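You operate a simulated robot arm through the tools that you are given. There is no shell and no other tool. Be economical: measure what you need, move in short steps, check, and stop when the job is done.

Carry out the task below with a simulated two-armed robot. There is one attempt and no reset: what you move stays moved.

## Task
Take the white pad and leave it on top of the plywood board. Stack the tin that says "enamel" from the bottom shelf of the white trolley on top of the tin labelled "primer". Stack the rubber block marked "C" from the top shelf of the white trolley on top of the rubber block that says "M". Put one of the hex nuts from the middle shelf of the white trolley on the top of the narrow stand. Put one of the green nut caps from the bottom shelf of the white trolley on the middle shelf of the white trolley. Open the chest small drawer, fetch the nut carton with the largest size on its label from the top tray of the trolley and set it inside, then shut the drawer. Pick up the grease tube from the far edge of the trailer bed with one hand, pass it to the other hand and put it on the rear of the trailer bed. Put the tall white carton that says "cloths" from the tail end of the trailer bed on the far edge of the trailer bed and the tall white carton labelled "gloves" on the top of the fitting bench. Stack the narrow carton that says "clips" from the rear of the trailer bed on top of the narrow carton marked "plugs". Put one of the blue blanking plugs from the rear of the trailer bed on the top of the fitting bench. The order is free. Set down upright: tall white carton, blue blanking plug.

Only the result counts: the job must be done as asked and must still hold three seconds after the hand-in. Knocking over, shifting, dropping, spilling or breaking anything else fails it. A push-on lid holds only when it is set on centred and level and pressed home; a screw cap is set on level and turned clockwise until tight. Flat cloth is picked up by pressing the open fingertips on it (5 to 10 N) and closing them slowly along it; thin cloth reads only 2 to 8 mm in the jaws.

## Robot
Two 7-joint arms with two-finger parallel grippers on one trunk, on a base that drives. Base frame: it is fixed to the floor where the robot stands at the start and does not move with it; the origin is under the middle of the robot, x ahead of it, y to its left, z up. Units: m, rad, N and s.
The left shoulder is at the start at [0.093, 0.166, 0.893], the right one opposite. With the tool pointing down near the work surface each hand reaches from about 0.1 to 0.68 m from the robot's upright axis, wherever it stands, measured 20 degrees to its own side. Places, roughly: blue blanking plug (7x7x8 cm) [-6.1, 0.1, 0.7]; blue paint tin, grey paint tin, white tin [2, -1.5, 0.5]; chest small drawer [-5.6, 4, 1.4]; chest small drawer inside [-5.6, 4.1, 1.4]; far edge of the trailer bed [-4.7, 1, 0.7]; grease tube [-5, 1.5, 0.75]; green nut cap (5x4x3 cm) [2.1, -1.7, 0.4]; hex nut (3x3x2 cm) [1.8, -1.5, 0.8]; hex nut (4x3x2 cm) [1.7, -1.4, 0.8]; middle shelf of the white trolley [1.9, -1.6, 0.8]; narrow carton [-6, 0.25, 0.75]; nut carton [-2, 0.75, 0.75]; plywood board (57x30x4 cm) [-1.3, -0.9, 0.3]; rear of the trailer bed [-6, 0.2, 0.7]; rubber block [2, -1.5, 1.25]; tall white carton [-5.5, 1, 0.75]; top of the fitting bench [-8.2, -0.8, 0.9]; top of the narrow stand (26x15 cm) [0.44, 0, 0.62]; white pad (5x9x3 cm) [0.7, 0, 0.6]. Payload 3.91 kg a hand.
The tool frame of a hand sits at the grasp point between the pads (the TCP): z along the fingers, y along the line on which they close. The tips reach 0.03 m beyond it. The gripper opens to 0.11 m. The fingers are 0.02 m wide and 0.01 m thick; the gripper's body (0.048 by 0.112 m) begins 0.055 m behind the TCP.
Orientation is told as [roll, pitch, yaw] about the base's x, y, z axes, in that order, counted from this pose: with the fingers straight down and closing along the base's y, the tool's x points along the base's -x, its y along +y and its z along -z.

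## Interface
- The arms move only by the tool step_arm. It takes "left_commands", "right_commands" or both (then of equal length, played together; a hand with none holds still); each is a list of rows, each an object of numbers (a shift or turn left out is 0, a gripper value left out holds the last): "x", "y", "z": the shift along the tool's x, y, z in m; "ax", "ay", "az": the turn, a rotation vector about the tool's x, y, z in rad. In form: [{"x": .., "y": .., "z": .., "ax": .., "ay": .., "az": ..}, ...]. A call has 1 to 10 rows; each row shifts and turns the commanded pose from where the row before left it, along the tool's axes as they then stand. "left_claw" and "right_claw" are, for a hand that has rows, the gripper command, from -1 (shut) to 1 (fully open), values between in proportion, set as the call begins (left out, the last holds). Rows are played at 5 a second. More than 0.05 m and 0.15 rad between two rows, or a gripper value outside its range, and nothing of the call is played. Where a pose cannot be reached the arm comes as near as it can. A force on the tool above 40 N (or 10 N above the force at the start of the call, whichever is more), or a blocked arm, ends the call early, and 0.2 s more pass. The fingers move at their own pace (about 0.072 m/s each) and stop on an object; they squeeze with about 25 N. The grip force told is the motor's: it shows also when the fingers shut on nothing. Time passes only in rows, and 0.2 s behind the last, so rows that do not move let the fingers close. The reply holds the time, the measured pose of the TCP, the force on the tool along the base axes, the opening and the grip force, in the units named above and with some noise, with the torque about the TCP (base axes, N m) and any sound that the robot's microphone picked up, and new pictures: "show" is both (left out), scene, wrist or none (wrist: the cameras of the hands that moved).
- Cameras (640 x 400 px; columns grow to the right, rows downward): "scene" is now at [0.2523, -0.014, 1.0529]; the picture's right is [0.04, -1.00, -0.02], its down [-0.68, -0.02, -0.73] and it looks along [0.73, 0.04, -0.68] (base axes); focal length 214 px, centre (320, 200). "left" rides on the left gripper at [0.072, -0.017, -0.104] in its tool frame; the picture's right is [0.23, 0.97, 0.00], its down [-0.76, 0.18, -0.62] and it looks along [-0.61, 0.14, 0.78] (tool axes); focal length 222 px, centre (320, 200). "right" rides on the right gripper at [0.072, 0.017, -0.103] in its tool frame; the picture's right is [-0.23, 0.97, 0.00], its down [-0.76, -0.18, -0.62] and it looks along [-0.61, -0.14, 0.78] (tool axes); focal length 222 px, centre (320, 200). There is no depth. A picture from a camera that has moved, and an enlarged one, comes with that camera's place and axes in the base frame and with its lens.
- raise_lower(by): slides the trunk up (or, below 0, down) by that many m; the arms and the scene camera ride with it, the base frame stays. It gives what a move gives, with no picture.
- drive_base(legs): drives the robot by 1 to 6 legs, each [ahead, left, turn to the left] in m, m and rad, along the robot's own axes; the way and the turn of a leg run together, so that a leg with both is an arc; at most 1.5 m and 3.142 rad a leg. The arms and the cameras ride along, it lands a little off, and it stops where it bumps. It gives what a move gives, and a new picture of the scene camera.
- pan_tilt(pan, tilt): turns the head with the scene camera to pan (to the left, within 1.396 rad either way) and tilt (down, from -0.506 to 1.204), counted from straight ahead of the robot. It gives what a move gives, and a new picture of the scene camera.
- inspect(camera, box): a new picture of the part [left, top, right, bottom] of that camera's present view, enlarged. No time passes.
- close_job(): hands the job in; it is judged then, once.

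Work in short steps. Places have to be worked out from the pictures, the camera data and where the tool is seen: move nearer, look again, correct. Check each grasp and each placing, and mend what went wrong. You have 577 turns and 360 pictures in all, those below and enlarged ones among them. Open the grippers and draw the arms clear of the work before you hand the job in, unless the task says otherwise; then end with one line.

The tools are called after "Request:" by a JSON object that holds its "fn" and its "kwargs". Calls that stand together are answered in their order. step_arm: Moves the arms, as the interface text tells. Its arguments: {"type":"object","properties":{"left_commands":{"type":"array","items":{"type":"object","properties":{"x":{"type":"number"},"y":{"type":"number"},"z":{"type":"number"},"ax":{"type":"number"},"ay":{"type":"number"},"az":{"type":"number"}}}},"left_claw":{"type":"number"},"right_commands":{"type":"array","items":{"type":"object","properties":{"x":{"type":"number"},"y":{"type":"number"},"z":{"type":"number"},"ax":{"type":"number"},"ay":{"type":"number"},"az":{"type":"number"}}}},"right_claw":{"type":"number"},"show":{"type":"string","enum":["both","scene","wrist","none"]}},"required":[]} The other tools are called the same way: raise_lower (by) slides the trunk up or down; drive_base (legs) drives the base; pan_tilt (pan, tilt) turns the head that bears the scene camera; inspect (camera, box) takes an enlarged picture of a part of a camera's view; close_job () hands the job in.

At the start:

```text
clock: 0.0
left_eef_pos: [0.3626, 0.1737, 0.9521]
left_tcp_rot: [0.02, -0.039, 0.001]
left_ft_force: [0.2, -0.3, -0.2]
left_wrist_torque: [-0.02, 0.02, 0.01]
left_opening: 0.1098
left_grip_force: 0.1
right_eef_pos: [0.4843, -0.1903, 0.9463]
right_tcp_rot: [0.02, -0.027, 0.0]
right_ft_force: [0.0, 0.9, -0.2]
right_wrist_torque: [-0.01, -0.01, 0.01]
right_opening: 0.11
right_grip_force: 0.1
trunk travel left (down, up): [-0.15, 0.364]
robot x, y, heading: [0.0016, -0.002, 0.0]
head pan, tilt: [0.042, 0.777]
```

scene: 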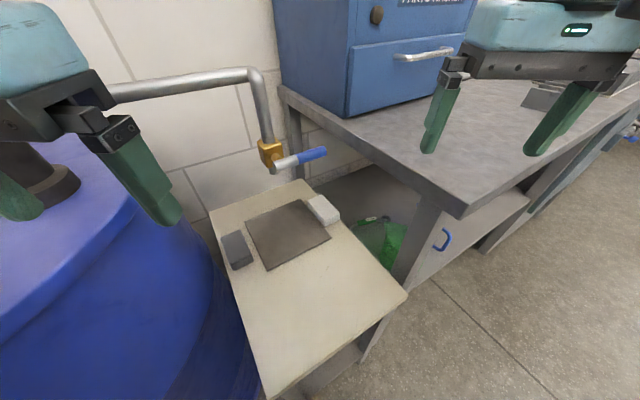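
right: 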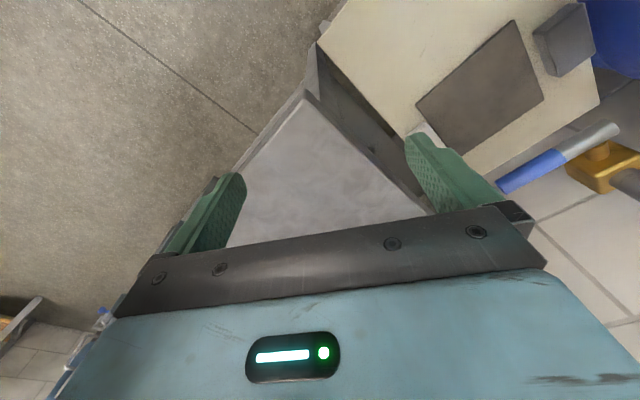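
left: 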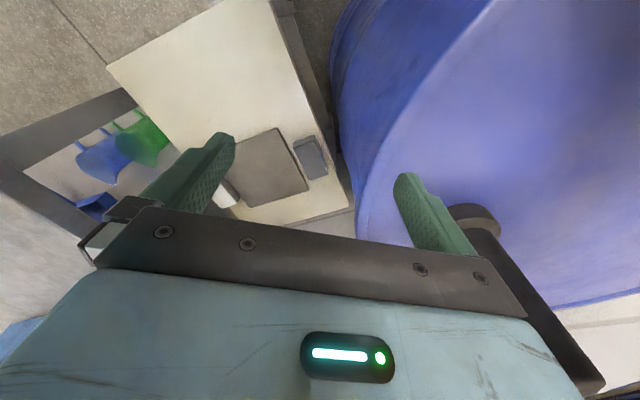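

I'll first look closely at the pad on the stand to get its place and direction.

Request:
{"fn": "inspect", "kwargs": {"camera": "scene", "box": [200, 160, 440, 310]}}

```text
2.67 times, centred on (320, 235) of scene
camera zoom: at [0.2523, -0.014, 1.0529], right [0.04, -1.0, -0.02], down [-0.68, -0.02, -0.73], along [0.73, 0.04, -0.68], focal length 572 px, centre (320, 107)
```

zoom: 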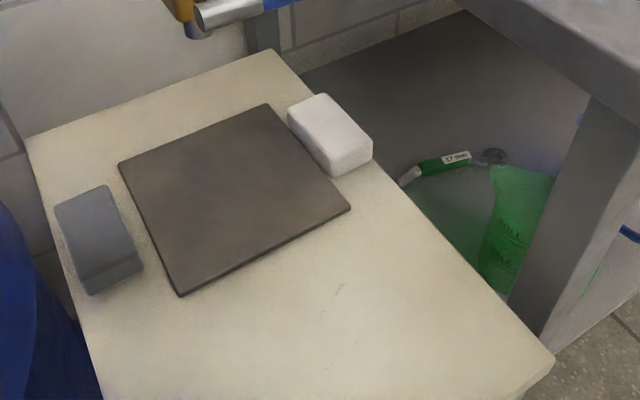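

Next I look around to the right to find the way to the white trolley.

Request:
{"fn": "pan_tilt", "kwargs": {"pan": -0.7, "tilt": 0.35}}

Request:
{"fn": "pan_tilt", "kwargs": {"pan": -1.39, "tilt": 0.35}}

```text
clock: 1.1
left_eef_pos: [0.3631, 0.1739, 0.9538]
left_tcp_rot: [0.02, -0.045, 0.004]
left_ft_force: [-0.4, -0.1, -0.3]
left_wrist_torque: [0.0, -0.01, -0.01]
left_opening: 0.1099
left_grip_force: 0.1
right_eef_pos: [0.4841, -0.1896, 0.9451]
right_tcp_rot: [0.021, -0.026, 0.003]
right_ft_force: [-1.1, -0.6, 0.3]
right_wrist_torque: [-0.02, 0.01, 0.0]
right_opening: 0.11
right_grip_force: 0.0
trunk travel left (down, up): [-0.15, 0.364]
robot x, y, heading: [-0.0022, 0.0026, 0.006]
head pan, tilt: [-0.7, 0.351]
camera scene: at [0.2419, -0.0783, 1.0881], right [-0.64, -0.77, -0.03], down [-0.24, 0.24, -0.94], along [0.73, -0.59, -0.34], focal length 214 px, centre (320, 200)
```

scene: 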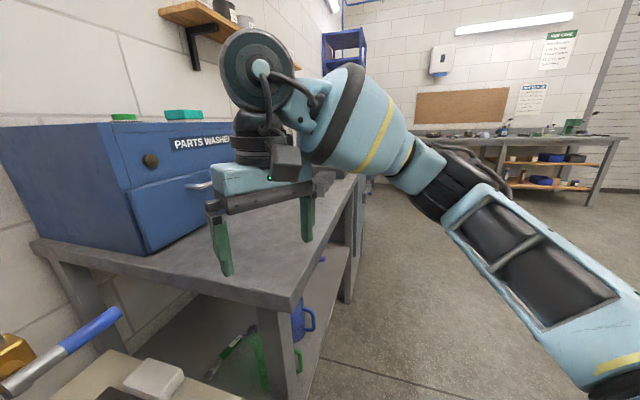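

```text
clock: 2.1
left_eef_pos: [0.3625, 0.1735, 0.9527]
left_tcp_rot: [0.019, -0.044, 0.005]
left_ft_force: [0.2, 0.1, -0.2]
left_wrist_torque: [-0.01, 0.02, 0.01]
left_opening: 0.1103
left_grip_force: 0.0
right_eef_pos: [0.4847, -0.1901, 0.9455]
right_tcp_rot: [0.019, -0.027, 0.004]
right_ft_force: [-0.4, -0.2, 0.4]
right_wrist_torque: [0.01, -0.04, 0.01]
right_opening: 0.1102
right_grip_force: 0.1
trunk travel left (down, up): [-0.15, 0.364]
robot x, y, heading: [0.0034, 0.0005, -0.001]
head pan, tilt: [-1.389, 0.351]
camera scene: at [0.1877, -0.1104, 1.086], right [-0.98, -0.19, -0.03], down [-0.04, 0.36, -0.93], along [0.18, -0.92, -0.36], focal length 214 px, centre (320, 200)
```

scene: 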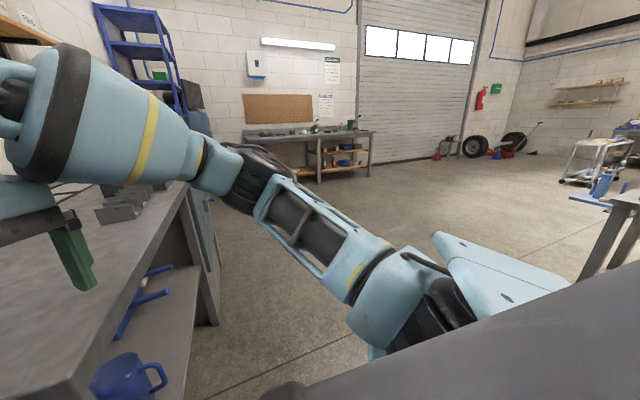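

The arm hides the trolley. I back off a bit and turn right for a clear view.

Request:
{"fn": "pan_tilt", "kwargs": {"pan": 0.0, "tilt": 0.4}}

Request:
{"fn": "drive_base", "kwargs": {"legs": [[-0.4, 0, 0], [0, 0, -0.9]]}}

```text
clock: 3.7
left_eef_pos: [0.3623, 0.173, 0.953]
left_tcp_rot: [0.02, -0.043, 0.004]
left_ft_force: [-0.1, 0.5, 0.1]
left_wrist_torque: [-0.03, 0.01, -0.01]
left_opening: 0.1101
left_grip_force: 0.1
right_eef_pos: [0.4843, -0.1897, 0.9449]
right_tcp_rot: [0.019, -0.028, 0.004]
right_ft_force: [-0.2, -0.3, -0.3]
right_wrist_torque: [-0.01, 0.02, 0.0]
right_opening: 0.11
right_grip_force: 0.0
trunk travel left (down, up): [-0.15, 0.364]
robot x, y, heading: [0.0018, -0.0038, 0.006]
head pan, tilt: [0.0, 0.4]
camera scene: at [0.2632, -0.0187, 1.0853], right [0.0, -1.0, -0.02], down [-0.37, 0.02, -0.93], along [0.93, 0.01, -0.37], focal length 214 px, centre (320, 200)
```

scene: 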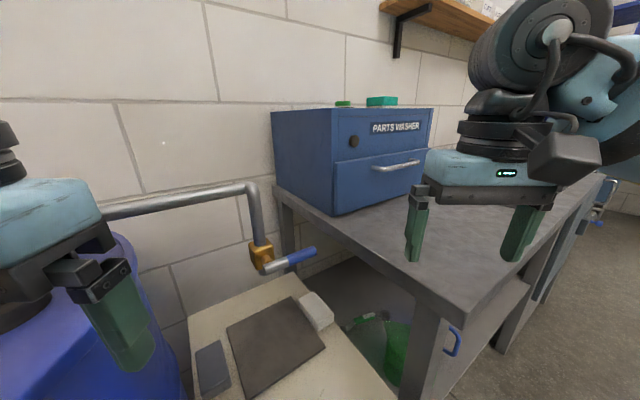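

```text
clock: 8.5
left_eef_pos: [-0.0086, -0.1849, 0.9387]
left_tcp_rot: [-0.001, -0.012, -0.902]
left_ft_force: [0.2, -0.2, -0.3]
left_wrist_torque: [-0.01, 0.01, 0.01]
left_opening: 0.11
left_grip_force: 0.1
right_eef_pos: [-0.2202, -0.5049, 0.9357]
right_tcp_rot: [0.001, 0.001, -0.902]
right_ft_force: [-0.7, 0.2, 0.5]
right_wrist_torque: [0.0, -0.01, 0.01]
right_opening: 0.1099
right_grip_force: 0.1
trunk travel left (down, up): [-0.15, 0.364]
robot x, y, heading: [-0.3991, -0.0019, -0.902]
head pan, tilt: [0.0, 0.4]
camera scene: at [-0.2184, -0.2243, 1.0781], right [-0.78, -0.62, 0.0], down [-0.24, 0.3, -0.92], along [0.57, -0.72, -0.39], focal length 214 px, centre (320, 200)
```

scene: 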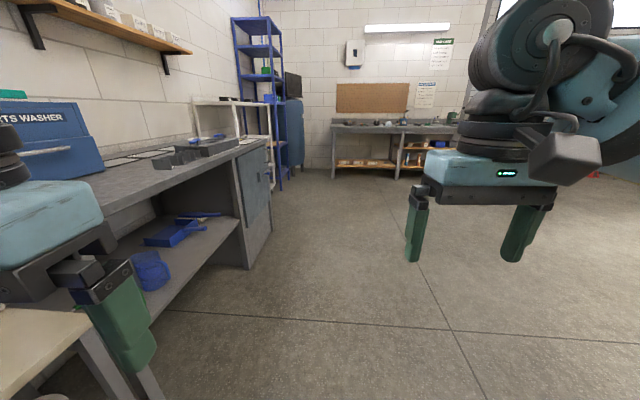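

The white trolley stands beyond the bench end. I zoom in on it.

Request:
{"fn": "inspect", "kwargs": {"camera": "scene", "box": [170, 70, 330, 190]}}

```text
3.33 times, centred on (250, 130) of scene
camera zoom: at [-0.2184, -0.2243, 1.0781], right [-0.78, -0.62, 0.0], down [-0.24, 0.3, -0.92], along [0.57, -0.72, -0.39], focal length 715 px, centre (553, 433)
```

zoom: 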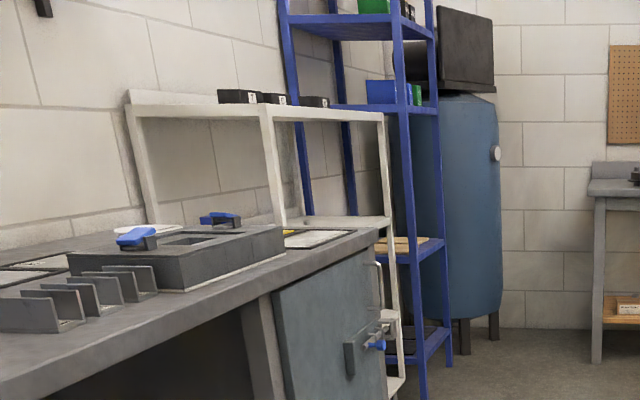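

The trolley stands against the wall, its front facing the room. I drive round to a spot ahead of its front, keeping clear of the bench.

Request:
{"fn": "drive_base", "kwargs": {"legs": [[0.2, -0.42, 0], [1.15, 0, 0], [1.1, 0, 0], [0, 0, 1.45]]}}

```text
clock: 27.0
left_eef_pos: [1.0215, -1.8296, 0.9379]
left_tcp_rot: [0.0, -0.011, 0.548]
left_ft_force: [-0.3, -0.3, 0.1]
left_wrist_torque: [0.0, -0.03, -0.01]
left_opening: 0.1102
left_grip_force: 0.0
right_eef_pos: [1.3111, -2.0797, 0.9359]
right_tcp_rot: [0.001, 0.0, 0.549]
right_ft_force: [1.0, 0.9, 0.1]
right_wrist_torque: [0.01, 0.0, -0.03]
right_opening: 0.1098
right_grip_force: 0.0
trunk travel left (down, up): [-0.15, 0.364]
robot x, y, heading: [0.7874, -2.1879, 0.546]
head pan, tilt: [0.0, 0.4]
camera scene: at [1.0367, -2.0413, 1.0781], right [0.52, -0.85, 0.0], down [-0.33, -0.2, -0.92], along [0.79, 0.48, -0.39], focal length 214 px, centre (320, 200)
```

scene: 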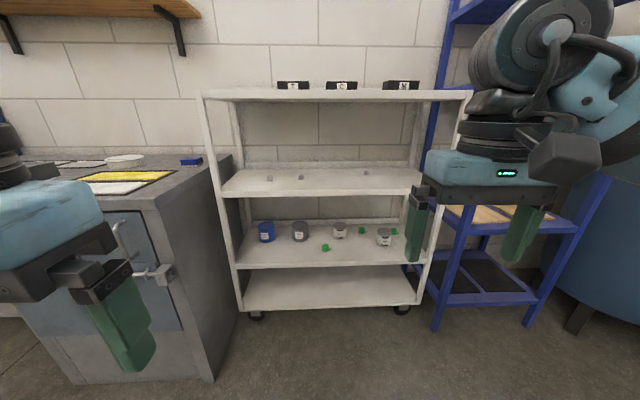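

I have a full view of the trolley. I zoom in on the labels.

Request:
{"fn": "inspect", "kwargs": {"camera": "scene", "box": [240, 205, 420, 260]}}

Request:
{"fn": "inspect", "kwargs": {"camera": "scene", "box": [260, 70, 440, 190]}}

```text
3.56 times, centred on (330, 232) of scene
camera zoom: at [1.0367, -2.0413, 1.0781], right [0.52, -0.85, 0.0], down [-0.33, -0.2, -0.92], along [0.79, 0.48, -0.39], focal length 763 px, centre (284, 84)
```

zoom: 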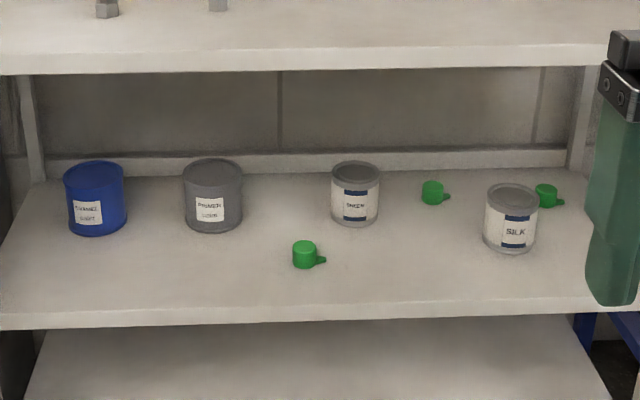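

```text
3.33 times, centred on (350, 130) of scene
camera zoom: at [1.0367, -2.0413, 1.0781], right [0.52, -0.85, 0.0], down [-0.33, -0.2, -0.92], along [0.79, 0.48, -0.39], focal length 715 px, centre (220, 433)
```

zoom: 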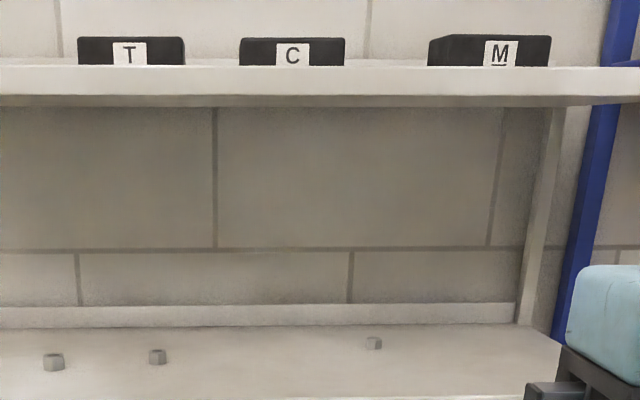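

I need to verify the tin labels, so I zoom further.

Request:
{"fn": "inspect", "kwargs": {"camera": "scene", "box": [255, 215, 311, 250]}}

```text
11.43 times, centred on (283, 232) of scene
camera zoom: at [1.0367, -2.0413, 1.0781], right [0.52, -0.85, 0.0], down [-0.33, -0.2, -0.92], along [0.79, 0.48, -0.39], focal length 2451 px, centre (743, -171)
```

zoom: 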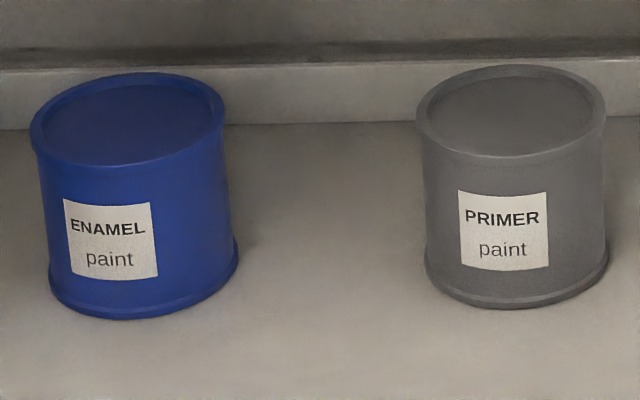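

Blue tin is ENAMEL, grey tin is PRIMER; blocks are T, C, M. I draw both hands back toward the body, then drive nearer to the trolley and use the parallax to fix the shelf heights.

Request:
{"fn": "step_arm", "kwargs": {"left_commands": [{"x": 0.04}, {"x": 0.04}, {}, {}], "right_commands": [{"x": 0.05}, {"x": 0.05}, {"x": 0.05}, {"x": 0.05}], "show": "none"}}

Request:
{"fn": "drive_base", "kwargs": {"legs": [[0.3, 0, 0.0]]}}

```text
clock: 27.6
left_eef_pos: [0.9657, -1.8583, 0.9373]
left_tcp_rot: [0.003, -0.008, 0.54]
left_ft_force: [0.2, 0.5, 0.6]
left_wrist_torque: [0.0, -0.01, -0.01]
left_opening: 0.1103
left_grip_force: 0.0
right_eef_pos: [1.243, -2.1215, 0.9372]
right_tcp_rot: [0.001, 0.0, 0.547]
right_ft_force: [-0.3, 0.4, 1.2]
right_wrist_torque: [-0.02, 0.01, 0.04]
right_opening: 0.1102
right_grip_force: 0.1
trunk travel left (down, up): [-0.15, 0.364]
robot x, y, heading: [0.7859, -2.1919, 0.547]
head pan, tilt: [0.0, 0.4]
stopped in row 2 (left hand): the force on the tool passed its limit at 92 N (the readings are from after the stop); the commanded pose is now the measured one
```

```text
clock: 29.6
left_eef_pos: [1.2224, -1.7018, 0.9373]
left_tcp_rot: [0.004, -0.005, 0.539]
left_ft_force: [0.1, 0.8, 0.0]
left_wrist_torque: [-0.04, 0.02, 0.0]
left_opening: 0.1098
left_grip_force: 0.0
right_eef_pos: [1.4986, -1.9654, 0.9377]
right_tcp_rot: [-0.001, -0.001, 0.544]
right_ft_force: [0.3, 0.1, -0.5]
right_wrist_torque: [-0.01, 0.02, 0.04]
right_opening: 0.1101
right_grip_force: 0.2
trunk travel left (down, up): [-0.15, 0.364]
robot x, y, heading: [1.0403, -2.0365, 0.542]
head pan, tilt: [0.0, 0.4]
camera scene: at [1.2925, -1.8857, 1.0779], right [0.52, -0.85, 0.0], down [-0.33, -0.2, -0.92], along [0.79, 0.48, -0.39], focal length 214 px, centre (320, 200)
```

scene: 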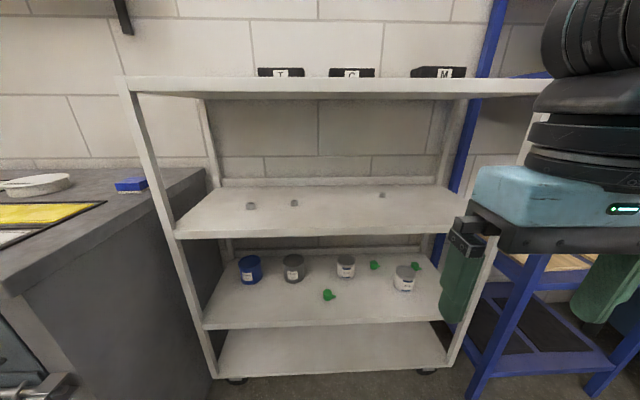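

Parallax gives shelf heights of about 0.41, 0.77 and 1.13, with the trolley's front edge 0.78 m ahead of the robot axis. I zoom in to measure the items.

Request:
{"fn": "inspect", "kwargs": {"camera": "scene", "box": [220, 235, 440, 330]}}

Request:
{"fn": "inspect", "kwargs": {"camera": "scene", "box": [220, 55, 500, 215]}}

```text
2.91 times, centred on (330, 282) of scene
camera zoom: at [1.2925, -1.8857, 1.0779], right [0.52, -0.85, 0.0], down [-0.33, -0.2, -0.92], along [0.79, 0.48, -0.39], focal length 624 px, centre (291, -40)
```

zoom: 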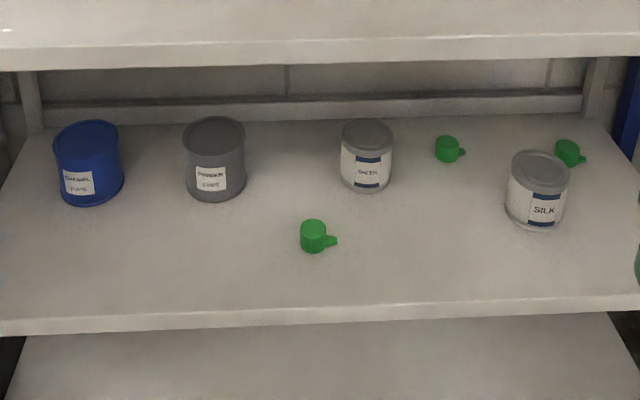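

```text
2.29 times, centred on (360, 135) of scene
camera zoom: at [1.2925, -1.8857, 1.0779], right [0.52, -0.85, 0.0], down [-0.33, -0.2, -0.92], along [0.79, 0.48, -0.39], focal length 490 px, centre (229, 349)
```

zoom: 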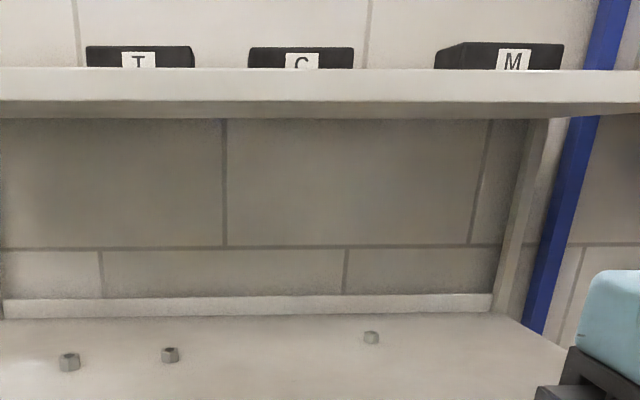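

The tins, nuts and caps are located. I lower the trunk and tilt the left hand forward for reaching into the tin shelf.

Request:
{"fn": "raise_lower", "kwargs": {"by": -0.15}}

Request:
{"fn": "step_arm", "kwargs": {"left_commands": [{"x": -0.05}, {"ay": -0.14}, {"ay": -0.14}, {"ay": -0.14}, {"ay": -0.14}, {"ay": -0.14}, {"ay": -0.14}, {"ay": -0.14}, {"ay": -0.12}], "left_claw": 1, "show": "scene"}}

```text
clock: 30.6
left_eef_pos: [1.2274, -1.6981, 0.8437]
left_tcp_rot: [0.007, 0.002, 0.556]
left_ft_force: [6.8, 2.7, -6.0]
left_wrist_torque: [-0.07, 0.64, 0.26]
left_opening: 0.11
left_grip_force: 0.0
right_eef_pos: [1.5013, -1.9632, 0.8461]
right_tcp_rot: [0.002, 0.006, 0.543]
right_ft_force: [0.5, 0.9, 0.0]
right_wrist_torque: [-0.01, 0.02, 0.02]
right_opening: 0.11
right_grip_force: 0.0
trunk travel left (down, up): [-0.061, 0.454]
robot x, y, heading: [1.0465, -2.0371, 0.547]
head pan, tilt: [0.0, 0.4]
stopped: the force on the tool passed its limit at 51 N (the readings are from after the stop); the commanded pose is now the measured one
```

```text
clock: 32.9
left_eef_pos: [1.3018, -1.6356, 0.9159]
left_tcp_rot: [-0.096, -1.075, 0.754]
left_ft_force: [0.6, -0.3, 0.6]
left_wrist_torque: [-0.03, -0.02, -0.01]
left_opening: 0.11
left_grip_force: 0.1
left hand out of reach, approached as far as the arm can: row 6, 7, 8, 9
right_eef_pos: [1.5006, -1.9641, 0.8459]
right_tcp_rot: [0.001, 0.005, 0.545]
right_ft_force: [0.3, 0.1, -0.6]
right_wrist_torque: [-0.01, 0.02, 0.01]
right_opening: 0.1101
right_grip_force: 0.0
trunk travel left (down, up): [-0.061, 0.454]
robot x, y, heading: [1.041, -2.0404, 0.543]
head pan, tilt: [0.0, 0.4]
stopped in row 9 (left hand): the arm was blocked; the commanded pose is now the measured one
camera scene: at [1.3224, -1.8644, 0.9772], right [0.54, -0.84, 0.0], down [-0.3, -0.19, -0.94], along [0.79, 0.51, -0.35], focal length 214 px, centre (320, 200)
```

scene: 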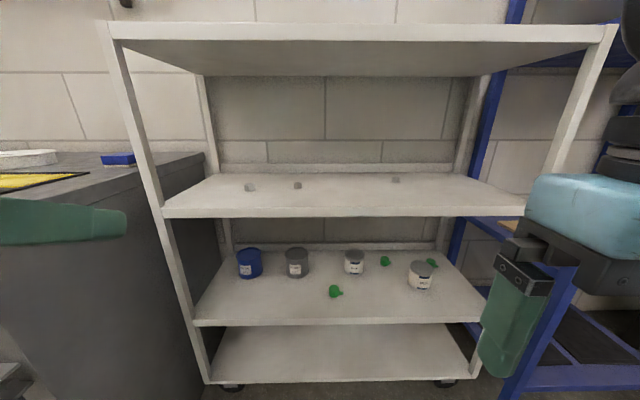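

The arm was too folded for that tilt. I stretch the left hand forward and level out the error in its attitude, then try lowering.

Request:
{"fn": "step_arm", "kwargs": {"left_commands": [{"z": 0.042, "x": -0.023, "ax": 0.04, "az": 0.047}, {"z": 0.042, "x": -0.023, "ax": 0.04, "az": 0.047}, {"z": 0.042, "x": -0.023}, {}], "show": "none"}}

Request:
{"fn": "raise_lower", "kwargs": {"by": -0.06}}

```text
clock: 33.9
left_eef_pos: [1.4229, -1.5568, 0.9214]
left_tcp_rot: [-0.002, -1.085, 0.55]
left_ft_force: [-0.1, 0.0, 0.3]
left_wrist_torque: [-0.01, -0.01, 0.0]
left_opening: 0.1099
left_grip_force: 0.1
right_eef_pos: [1.5, -1.9639, 0.8459]
right_tcp_rot: [0.0, 0.005, 0.546]
right_ft_force: [0.5, -0.2, -0.2]
right_wrist_torque: [0.0, 0.03, -0.01]
right_opening: 0.1101
right_grip_force: 0.1
trunk travel left (down, up): [-0.061, 0.454]
robot x, y, heading: [1.0425, -2.0374, 0.551]
head pan, tilt: [0.0, 0.4]
```

```text
clock: 34.9
left_eef_pos: [1.4198, -1.5559, 0.8606]
left_tcp_rot: [-0.002, -1.085, 0.55]
left_ft_force: [-0.2, -0.2, 0.2]
left_wrist_torque: [-0.02, -0.01, 0.02]
left_opening: 0.1102
left_grip_force: 0.0
right_eef_pos: [1.5003, -1.9637, 0.7858]
right_tcp_rot: [-0.001, 0.004, 0.544]
right_ft_force: [-0.4, 0.4, 0.3]
right_wrist_torque: [0.03, 0.0, 0.0]
right_opening: 0.1101
right_grip_force: 0.1
trunk travel left (down, up): [-0.001, 0.514]
robot x, y, heading: [1.042, -2.0394, 0.548]
head pan, tilt: [0.0, 0.4]
```

Attitude is right now. I bring the left hand down to tin height in front of the shelf and draw the right hand back.

Request:
{"fn": "step_arm", "kwargs": {"left_commands": [{"x": 0.043, "z": 0.022, "y": 0.01}, {"x": 0.043, "z": 0.022, "y": 0.01}, {"x": 0.043, "z": 0.022, "y": 0.01}, {"x": 0.043, "z": 0.022, "y": 0.01}, {"x": 0.043, "z": 0.022, "y": 0.01}, {"x": 0.043, "z": 0.022, "y": 0.01}, {"x": 0.043, "z": 0.022, "y": 0.01}, {"x": 0.043, "z": 0.022, "y": 0.01}, {}], "right_commands": [{"x": 0.04}, {"x": 0.04}, {"x": 0.04}, {}, {}, {}, {}, {}, {}], "show": "scene"}}

```text
clock: 35.2
left_eef_pos: [1.418, -1.5526, 0.8377]
left_tcp_rot: [-0.005, -1.086, 0.549]
left_ft_force: [0.2, -0.4, -0.2]
left_wrist_torque: [0.0, -0.01, 0.03]
left_opening: 0.11
left_grip_force: 0.0
right_eef_pos: [1.4912, -1.9736, 0.785]
right_tcp_rot: [-0.006, 0.01, 0.543]
right_ft_force: [14.7, 1.9, -3.9]
right_wrist_torque: [-0.13, 1.35, 0.3]
right_opening: 0.1098
right_grip_force: 0.0
trunk travel left (down, up): [-0.001, 0.514]
robot x, y, heading: [1.0455, -2.0355, 0.551]
head pan, tilt: [0.0, 0.4]
stopped in row 1 (right hand): the force on the tool passed its limit at 91 N (the readings are from after the stop); the commanded pose is now the measured one
camera scene: at [1.3351, -1.8631, 0.9261], right [0.5, -0.87, 0.0], down [-0.34, -0.19, -0.92], along [0.8, 0.46, -0.39], focal length 214 px, centre (320, 200)
```

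scene: 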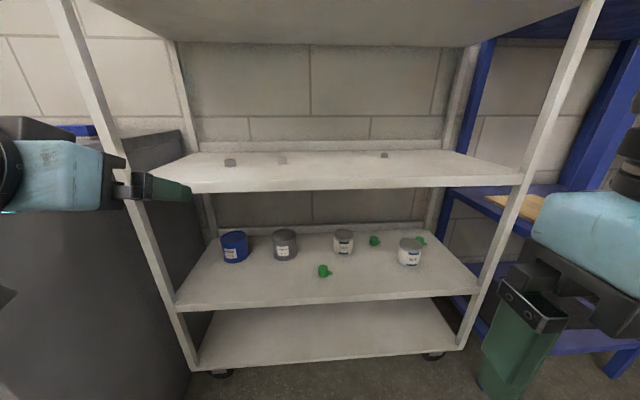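

The right hand is already as near the body as it gets, so it stays. I lower the left hand alone.

Request:
{"fn": "step_arm", "kwargs": {"left_commands": [{"x": 0.043, "z": 0.022, "y": 0.01}, {"x": 0.043, "z": 0.022, "y": 0.01}, {"x": 0.043, "z": 0.022, "y": 0.01}, {"x": 0.043, "z": 0.022, "y": 0.01}, {"x": 0.043, "z": 0.022, "y": 0.01}, {"x": 0.043, "z": 0.022, "y": 0.01}, {"x": 0.043, "z": 0.022, "y": 0.01}, {}], "show": "scene"}}

```text
clock: 37.0
left_eef_pos: [1.3883, -1.4875, 0.5015]
left_tcp_rot: [0.0, -1.085, 0.549]
left_ft_force: [0.0, -0.6, -0.1]
left_wrist_torque: [0.02, 0.02, -0.02]
left_opening: 0.1098
left_grip_force: 0.2
left hand out of reach, approached as far as the arm can: row 3, 4
right_eef_pos: [1.4904, -1.9752, 0.7858]
right_tcp_rot: [-0.006, 0.008, 0.546]
right_ft_force: [25.1, -2.9, -9.4]
right_wrist_torque: [0.63, 1.98, 1.1]
right_opening: 0.1097
right_grip_force: 0.0
trunk travel left (down, up): [-0.001, 0.514]
robot x, y, heading: [1.043, -2.0386, 0.546]
head pan, tilt: [0.0, 0.4]
camera scene: at [1.3354, -1.8634, 0.9265], right [0.49, -0.87, 0.0], down [-0.34, -0.19, -0.92], along [0.8, 0.45, -0.39], focal length 214 px, centre (320, 200)
```

scene: 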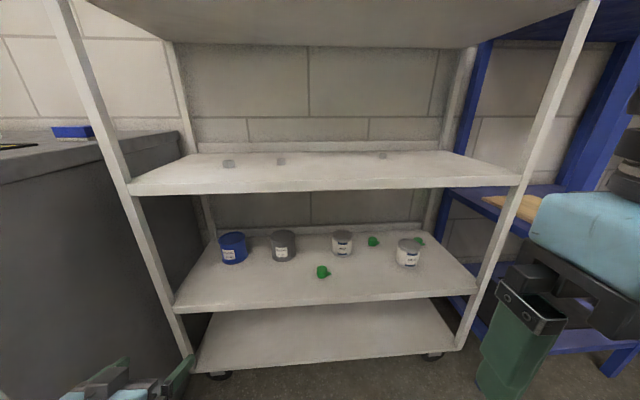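

The right hand presses against the body; I free it by 2 cm, and move the left hand 3 cm inward to clear the trolley post. Then I drive 0.25 m closer.

Request:
{"fn": "step_arm", "kwargs": {"left_commands": [{"y": -0.03}, {}], "right_commands": [{"x": -0.02}, {}], "show": "none"}}

Request:
{"fn": "drive_base", "kwargs": {"legs": [[0.25, 0, 0]]}}

```text
clock: 37.6
left_eef_pos: [1.4045, -1.5131, 0.501]
left_tcp_rot: [-0.001, -1.084, 0.549]
left_ft_force: [0.2, -0.8, 0.8]
left_wrist_torque: [0.01, -0.01, 0.0]
left_opening: 0.11
left_grip_force: 0.1
right_eef_pos: [1.506, -1.9659, 0.7855]
right_tcp_rot: [-0.004, 0.009, 0.548]
right_ft_force: [-0.3, 1.3, -0.4]
right_wrist_torque: [0.02, 0.0, 0.04]
right_opening: 0.1099
right_grip_force: 0.1
trunk travel left (down, up): [-0.001, 0.514]
robot x, y, heading: [1.0374, -2.0363, 0.545]
head pan, tilt: [0.0, 0.4]
```

```text
clock: 39.4
left_eef_pos: [1.6115, -1.3833, 0.5009]
left_tcp_rot: [-0.001, -1.086, 0.553]
left_ft_force: [-0.6, 0.9, -1.0]
left_wrist_torque: [-0.04, 0.0, 0.02]
left_opening: 0.1101
left_grip_force: 0.0
right_eef_pos: [1.7167, -1.8358, 0.7868]
right_tcp_rot: [-0.007, 0.008, 0.549]
right_ft_force: [0.2, 0.5, -0.1]
right_wrist_torque: [0.01, -0.02, 0.0]
right_opening: 0.1102
right_grip_force: 0.1
trunk travel left (down, up): [-0.001, 0.514]
robot x, y, heading: [1.2561, -1.9093, 0.552]
head pan, tilt: [0.0, 0.4]
camera scene: at [1.5433, -1.7314, 0.9265], right [0.52, -0.85, 0.0], down [-0.33, -0.2, -0.92], along [0.79, 0.48, -0.39], focal length 214 px, centre (320, 200)
```

scene: 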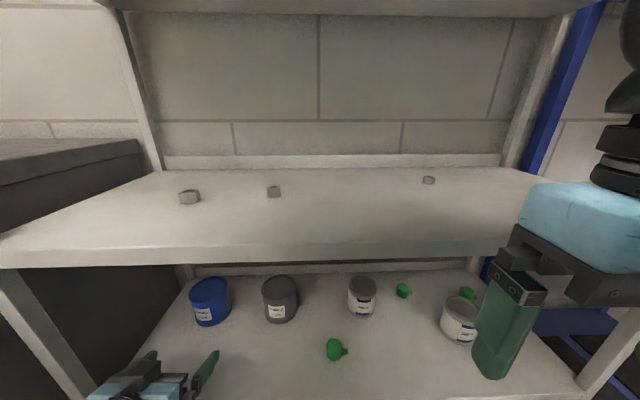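

Blue tin sits about (1.745, -1.269): 0.17 ahead and 0.03 left of the left TCP. I shift over, drop to grasp height and go half way, then check.

Request:
{"fn": "step_arm", "kwargs": {"left_commands": [{"y": 0.027, "x": 0.0266, "z": 0.014}, {"z": 0.0354, "x": -0.0186}, {"z": 0.0354, "x": -0.0186}, {}], "show": "both"}}

```text
clock: 40.4
left_eef_pos: [1.6673, -1.3193, 0.4736]
left_tcp_rot: [-0.001, -1.084, 0.552]
left_ft_force: [0.4, -0.1, -0.2]
left_wrist_torque: [0.01, -0.04, -0.04]
left_opening: 0.1099
left_grip_force: 0.1
right_eef_pos: [1.7154, -1.835, 0.7863]
right_tcp_rot: [-0.007, 0.012, 0.551]
right_ft_force: [-0.7, 0.6, -0.5]
right_wrist_torque: [0.02, -0.02, 0.0]
right_opening: 0.11
right_grip_force: 0.0
trunk travel left (down, up): [-0.001, 0.514]
robot x, y, heading: [1.2541, -1.9052, 0.551]
head pan, tilt: [0.0, 0.4]
camera scene: at [1.5432, -1.7315, 0.9265], right [0.52, -0.85, 0.0], down [-0.33, -0.2, -0.92], along [0.79, 0.48, -0.39], focal length 214 px, centre (320, 200)
camera left: at [1.5692, -1.4004, 0.4572], right [-0.6, 0.77, -0.2], down [-0.26, 0.05, 0.96], along [0.76, 0.63, 0.17], focal length 222 px, centre (320, 200)
```

scene: 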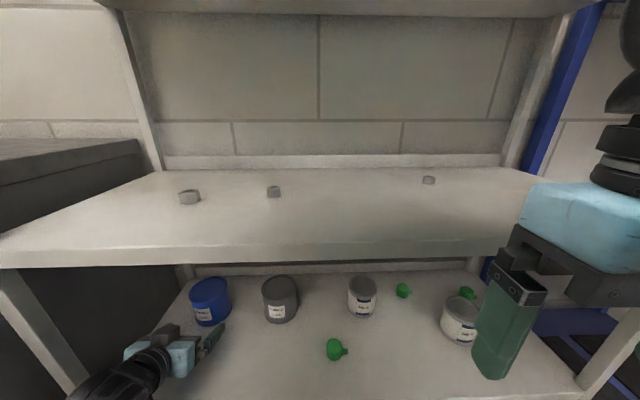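
left: 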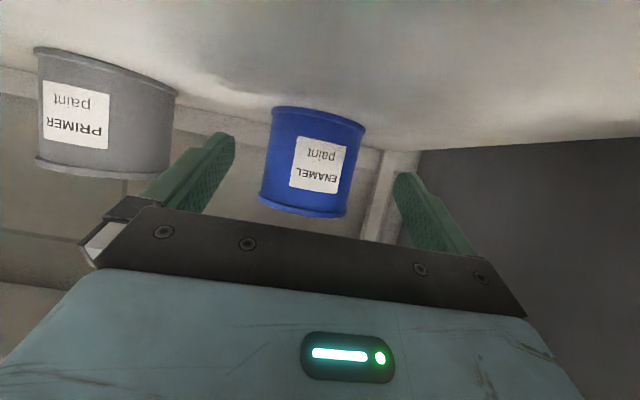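

The tin is centred between the fingers. I move 8 cm further in and close.

Request:
{"fn": "step_arm", "kwargs": {"left_commands": [{"z": 0.0236, "x": -0.0124}, {"z": 0.0236, "x": -0.0124}, {"z": 0.0236, "x": -0.0124}, {}], "show": "wrist"}}

Request:
{"fn": "step_arm", "kwargs": {"left_commands": [{}, {}, {}, {}], "left_claw": -1, "show": "wrist"}}

```text
clock: 41.4
left_eef_pos: [1.7344, -1.2788, 0.4738]
left_tcp_rot: [-0.001, -1.086, 0.552]
left_ft_force: [1.1, -0.1, -0.8]
left_wrist_torque: [-0.03, 0.02, -0.02]
left_opening: 0.1098
left_grip_force: 0.1
right_eef_pos: [1.7156, -1.8349, 0.7862]
right_tcp_rot: [-0.006, 0.008, 0.551]
right_ft_force: [-0.2, 0.7, -1.7]
right_wrist_torque: [0.04, 0.05, 0.0]
right_opening: 0.11
right_grip_force: 0.1
trunk travel left (down, up): [-0.001, 0.514]
robot x, y, heading: [1.2531, -1.9064, 0.55]
head pan, tilt: [0.0, 0.4]
camera left: at [1.6374, -1.3592, 0.4572], right [-0.6, 0.77, -0.2], down [-0.26, 0.05, 0.96], along [0.76, 0.63, 0.17], focal length 222 px, centre (320, 200)
```

left: 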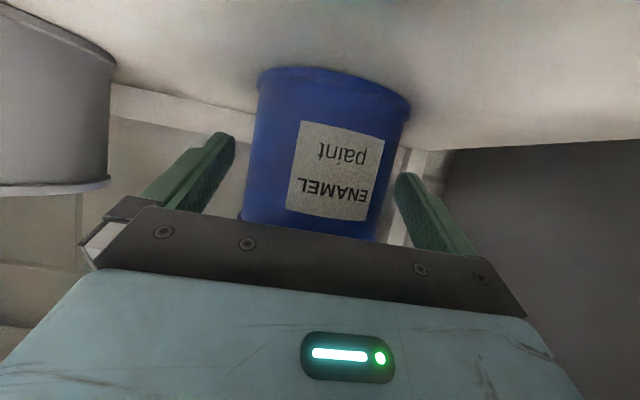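

```text
clock: 42.4
left_eef_pos: [1.7348, -1.2792, 0.4729]
left_tcp_rot: [-0.002, -1.086, 0.553]
left_ft_force: [1.7, 0.5, -0.3]
left_wrist_torque: [0.02, -0.04, -0.04]
left_opening: 0.089
left_grip_force: 25.2
right_eef_pos: [1.7162, -1.8356, 0.7859]
right_tcp_rot: [-0.007, 0.009, 0.549]
right_ft_force: [0.7, 0.7, -0.5]
right_wrist_torque: [-0.01, -0.03, 0.02]
right_opening: 0.1098
right_grip_force: 0.0
trunk travel left (down, up): [-0.001, 0.514]
robot x, y, heading: [1.2524, -1.9092, 0.546]
head pan, tilt: [0.0, 0.4]
camera left: at [1.6372, -1.3594, 0.4572], right [-0.6, 0.77, -0.2], down [-0.26, 0.05, 0.96], along [0.76, 0.63, 0.17], focal length 222 px, centre (320, 200)
```

left: 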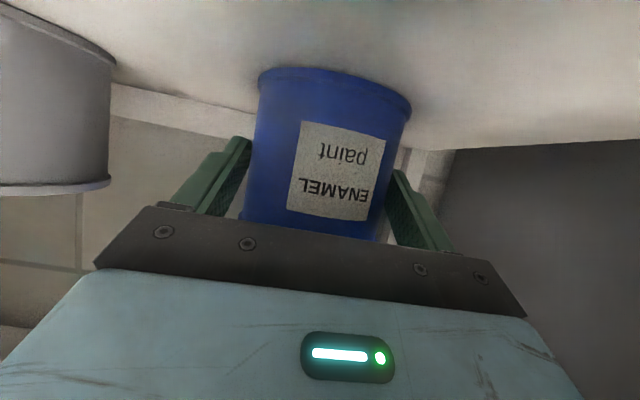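

Gripped (8.9 cm). But lifting at this slope would bring the wrist against the upper shelf edge, so I regrasp flatter.

Request:
{"fn": "step_arm", "kwargs": {"left_commands": [{}, {}, {}], "left_claw": 1, "show": "none"}}

Request:
{"fn": "step_arm", "kwargs": {"left_commands": [{"x": -0.006, "ay": -0.06}, {"ay": -0.06}, {"ay": -0.06}, {}], "show": "none"}}

Request:
{"fn": "step_arm", "kwargs": {"left_commands": [{}, {}, {}, {}], "left_claw": -1, "show": "both"}}

```text
clock: 43.2
left_eef_pos: [1.7338, -1.2782, 0.4739]
left_tcp_rot: [-0.003, -1.087, 0.552]
left_ft_force: [0.2, 0.8, -0.8]
left_wrist_torque: [0.01, 0.01, 0.01]
left_opening: 0.1099
left_grip_force: 0.1
right_eef_pos: [1.7163, -1.8343, 0.7859]
right_tcp_rot: [-0.006, 0.009, 0.549]
right_ft_force: [0.0, 0.0, 0.9]
right_wrist_torque: [-0.01, 0.03, 0.0]
right_opening: 0.1103
right_grip_force: 0.2
trunk travel left (down, up): [-0.001, 0.514]
robot x, y, heading: [1.2546, -1.9094, 0.547]
head pan, tilt: [0.0, 0.4]
```

```text
clock: 44.2
left_eef_pos: [1.7356, -1.2773, 0.4812]
left_tcp_rot: [-0.005, -1.276, 0.555]
left_ft_force: [-10.9, -6.0, 30.8]
left_wrist_torque: [-3.02, 4.14, -0.21]
left_opening: 0.1098
left_grip_force: 0.0
right_eef_pos: [1.7155, -1.8374, 0.7878]
right_tcp_rot: [-0.006, 0.005, 0.549]
right_ft_force: [0.0, 0.3, 0.3]
right_wrist_torque: [-0.02, 0.02, -0.02]
right_opening: 0.11
right_grip_force: 0.0
trunk travel left (down, up): [-0.001, 0.514]
robot x, y, heading: [1.2561, -1.9071, 0.548]
head pan, tilt: [0.0, 0.4]
```

```text
clock: 45.2
left_eef_pos: [1.7373, -1.2771, 0.4812]
left_tcp_rot: [0.002, -1.275, 0.55]
left_ft_force: [-5.9, 1.5, 35.3]
left_wrist_torque: [-2.59, 3.67, -0.03]
left_opening: 0.0895
left_grip_force: 25.1
right_eef_pos: [1.7139, -1.8377, 0.7881]
right_tcp_rot: [-0.005, 0.004, 0.549]
right_ft_force: [-0.7, -0.4, -0.2]
right_wrist_torque: [0.04, 0.02, 0.0]
right_opening: 0.1101
right_grip_force: 0.0
trunk travel left (down, up): [-0.001, 0.514]
robot x, y, heading: [1.2556, -1.9104, 0.551]
head pan, tilt: [0.0, 0.4]
camera scene: at [1.5416, -1.7333, 0.9274], right [0.52, -0.85, 0.0], down [-0.33, -0.2, -0.92], along [0.79, 0.48, -0.39], focal length 214 px, centre (320, 200)
camera left: at [1.6435, -1.355, 0.4438], right [-0.57, 0.8, -0.22], down [-0.41, -0.04, 0.91], along [0.71, 0.6, 0.35], focal length 222 px, centre (320, 200)
```

scene: 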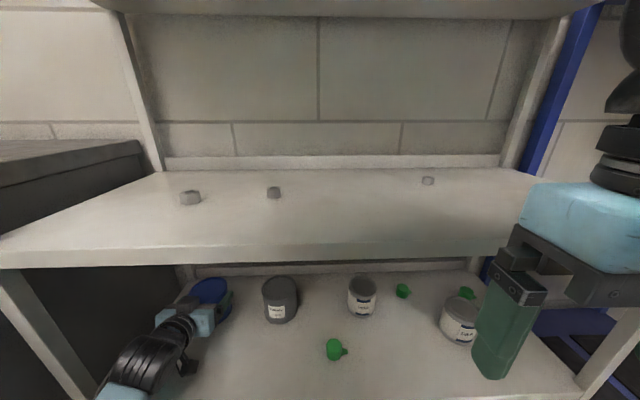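
left: 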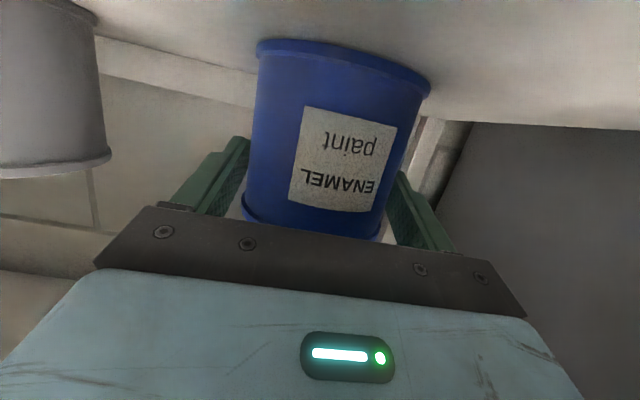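

The hand leans on the shelf slightly; lifting frees it. I raise the tin by 11 cm.

Request:
{"fn": "step_arm", "kwargs": {"left_commands": [{"x": -0.0192, "z": -0.0058}, {"x": -0.0287, "z": -0.0087}, {"x": -0.0287, "z": -0.0087}, {"x": -0.0287, "z": -0.0087}, {}], "show": "both"}}

```text
clock: 46.4
left_eef_pos: [1.7384, -1.2748, 0.5864]
left_tcp_rot: [-0.007, -1.263, 0.556]
left_ft_force: [-0.5, 0.3, -4.4]
left_wrist_torque: [-0.06, 0.08, -0.01]
left_opening: 0.0893
left_grip_force: 25.3
right_eef_pos: [1.717, -1.8355, 0.7849]
right_tcp_rot: [-0.007, 0.009, 0.551]
right_ft_force: [0.4, -0.5, 0.2]
right_wrist_torque: [-0.01, -0.03, -0.01]
right_opening: 0.1101
right_grip_force: 0.0
trunk travel left (down, up): [-0.001, 0.514]
robot x, y, heading: [1.2508, -1.9085, 0.548]
head pan, tilt: [0.0, 0.4]
camera scene: at [1.5435, -1.7312, 0.9264], right [0.52, -0.85, 0.0], down [-0.33, -0.2, -0.92], along [0.79, 0.48, -0.39], focal length 214 px, centre (320, 200)
camera left: at [1.6454, -1.3531, 0.5494], right [-0.57, 0.79, -0.22], down [-0.4, -0.04, 0.91], along [0.72, 0.61, 0.34], focal length 222 px, centre (320, 200)
```

scene: 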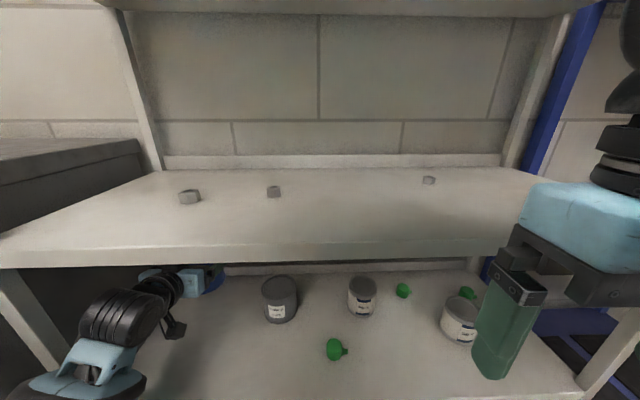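
left: 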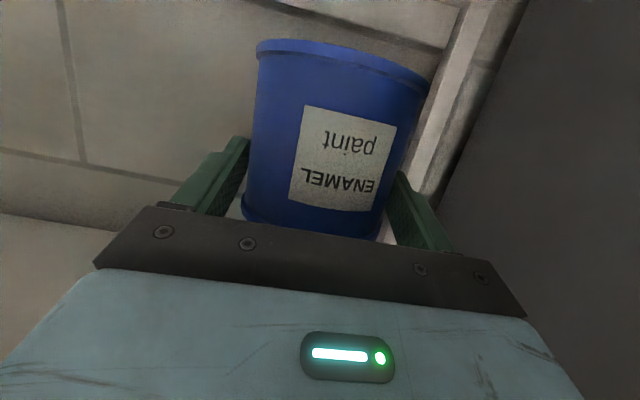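

The tin is lifted clear. I zoom in on the primer tin to fix its position.

Request:
{"fn": "inspect", "kwargs": {"camera": "scene", "box": [190, 260, 310, 335]}}

```text
5.33 times, centred on (250, 298) of scene
camera zoom: at [1.5435, -1.7312, 0.9264], right [0.52, -0.85, 0.0], down [-0.33, -0.2, -0.92], along [0.79, 0.48, -0.39], focal length 1144 px, centre (693, -320)
```

zoom: 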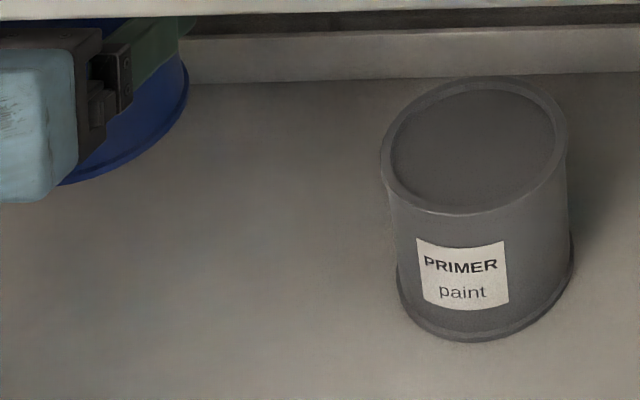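

Primer tin is 18 cm to the right of the held tin at nearly the same depth. I carry the enamel tin over it.

Request:
{"fn": "step_arm", "kwargs": {"left_commands": [{"y": -0.0455, "z": 0.002}, {"y": -0.0455, "z": 0.002}, {"y": -0.0455, "z": 0.002}, {"y": -0.0455, "z": 0.002}, {}], "show": "both"}}

Request:
{"fn": "inspect", "kwargs": {"camera": "scene", "box": [190, 250, 330, 337]}}

```text
clock: 47.6
left_eef_pos: [1.84, -1.4267, 0.5881]
left_tcp_rot: [-0.001, -1.263, 0.554]
left_ft_force: [-0.8, -0.1, -5.3]
left_wrist_torque: [-0.02, 0.04, 0.07]
left_opening: 0.0892
left_grip_force: 24.5
right_eef_pos: [1.7163, -1.8356, 0.7856]
right_tcp_rot: [-0.007, 0.009, 0.549]
right_ft_force: [0.1, 0.4, -0.1]
right_wrist_torque: [0.0, 0.0, 0.03]
right_opening: 0.11
right_grip_force: 0.1
trunk travel left (down, up): [-0.001, 0.514]
robot x, y, heading: [1.2533, -1.9069, 0.554]
head pan, tilt: [0.0, 0.4]
camera scene: at [1.5435, -1.7312, 0.9264], right [0.52, -0.85, 0.0], down [-0.33, -0.2, -0.92], along [0.79, 0.48, -0.39], focal length 214 px, centre (320, 200)
camera left: at [1.7468, -1.5043, 0.5495], right [-0.57, 0.79, -0.22], down [-0.4, -0.04, 0.91], along [0.72, 0.61, 0.34], focal length 222 px, centre (320, 200)
```

scene: 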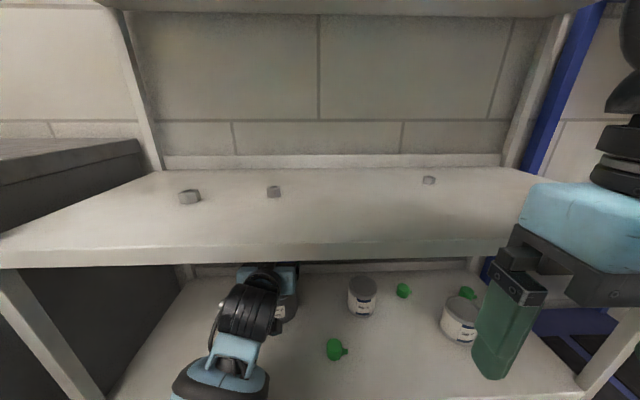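
left: 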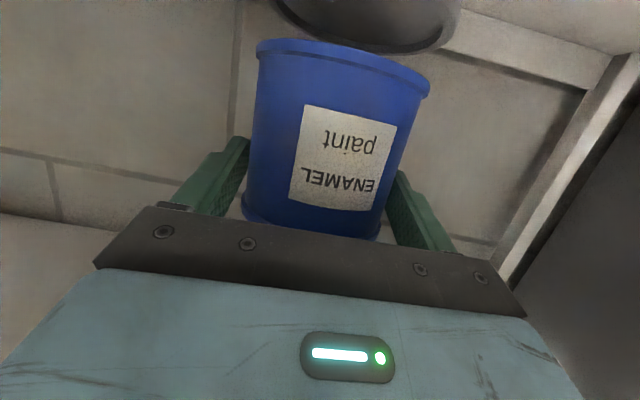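

```text
4.57 times, centred on (260, 294) of scene
camera zoom: at [1.5435, -1.7312, 0.9264], right [0.52, -0.85, 0.0], down [-0.33, -0.2, -0.92], along [0.79, 0.48, -0.39], focal length 980 px, centre (594, -227)
```

zoom: 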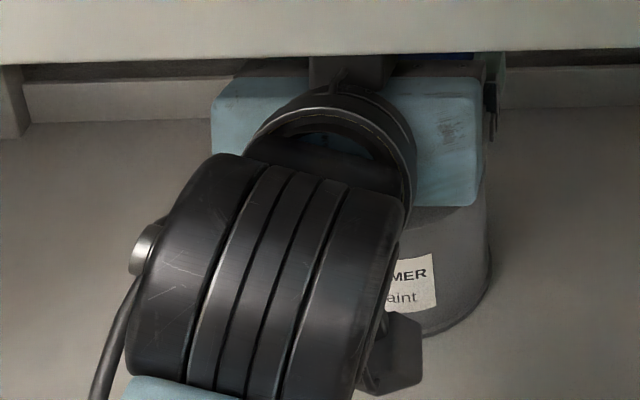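

I zoom into the left wrist view to compare the rims of the two tins.

Request:
{"fn": "inspect", "kwargs": {"camera": "left", "box": [220, 0, 500, 120]}}

```text
2.29 times, centred on (360, 60) of left
camera zoom: at [1.7468, -1.5043, 0.5495], right [-0.57, 0.79, -0.22], down [-0.4, -0.04, 0.91], along [0.72, 0.61, 0.34], focal length 508 px, centre (229, 520)
```

zoom: 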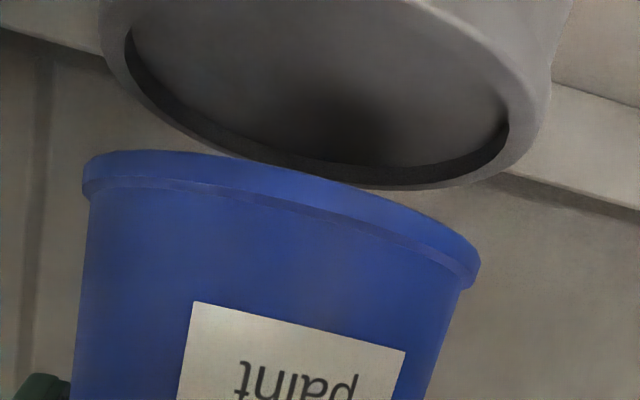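

The rims line up within about 5 mm; I shift 5 mm left and lower about 1.5 cm, reading the force.

Request:
{"fn": "step_arm", "kwargs": {"left_commands": [{"y": 0.005, "z": 0.002}, {"x": 0.0048, "z": 0.0015}, {"x": 0.0048, "z": 0.0015}, {"x": 0.0038, "z": 0.0012}, {}], "show": "none"}}

Request:
{"fn": "inspect", "kwargs": {"camera": "left", "box": [220, 0, 500, 120]}}

```text
clock: 48.8
left_eef_pos: [1.8394, -1.4205, 0.5703]
left_tcp_rot: [-0.004, -1.263, 0.553]
left_ft_force: [-0.8, -0.2, -5.7]
left_wrist_torque: [-0.03, 0.09, 0.0]
left_opening: 0.0891
left_grip_force: 25.1
right_eef_pos: [1.7171, -1.8347, 0.7868]
right_tcp_rot: [-0.005, 0.009, 0.549]
right_ft_force: [0.2, -0.1, 0.1]
right_wrist_torque: [0.0, -0.01, 0.0]
right_opening: 0.1102
right_grip_force: 0.0
trunk travel left (down, up): [-0.001, 0.514]
robot x, y, heading: [1.2556, -1.9129, 0.555]
head pan, tilt: [0.0, 0.4]
```

```text
2.29 times, centred on (360, 60) of left
camera zoom: at [1.7456, -1.4998, 0.5322], right [-0.57, 0.79, -0.22], down [-0.4, -0.04, 0.91], along [0.72, 0.61, 0.34], focal length 508 px, centre (229, 520)
```

zoom: 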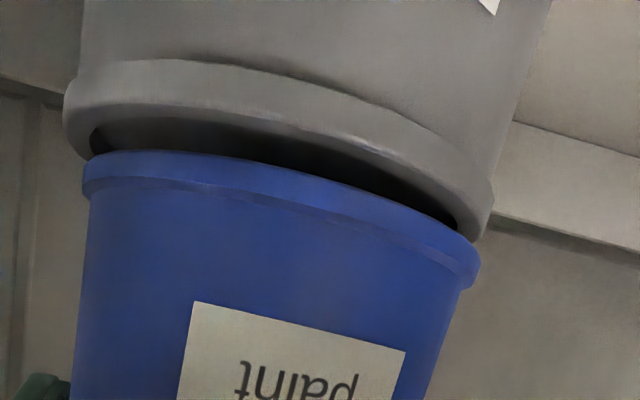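

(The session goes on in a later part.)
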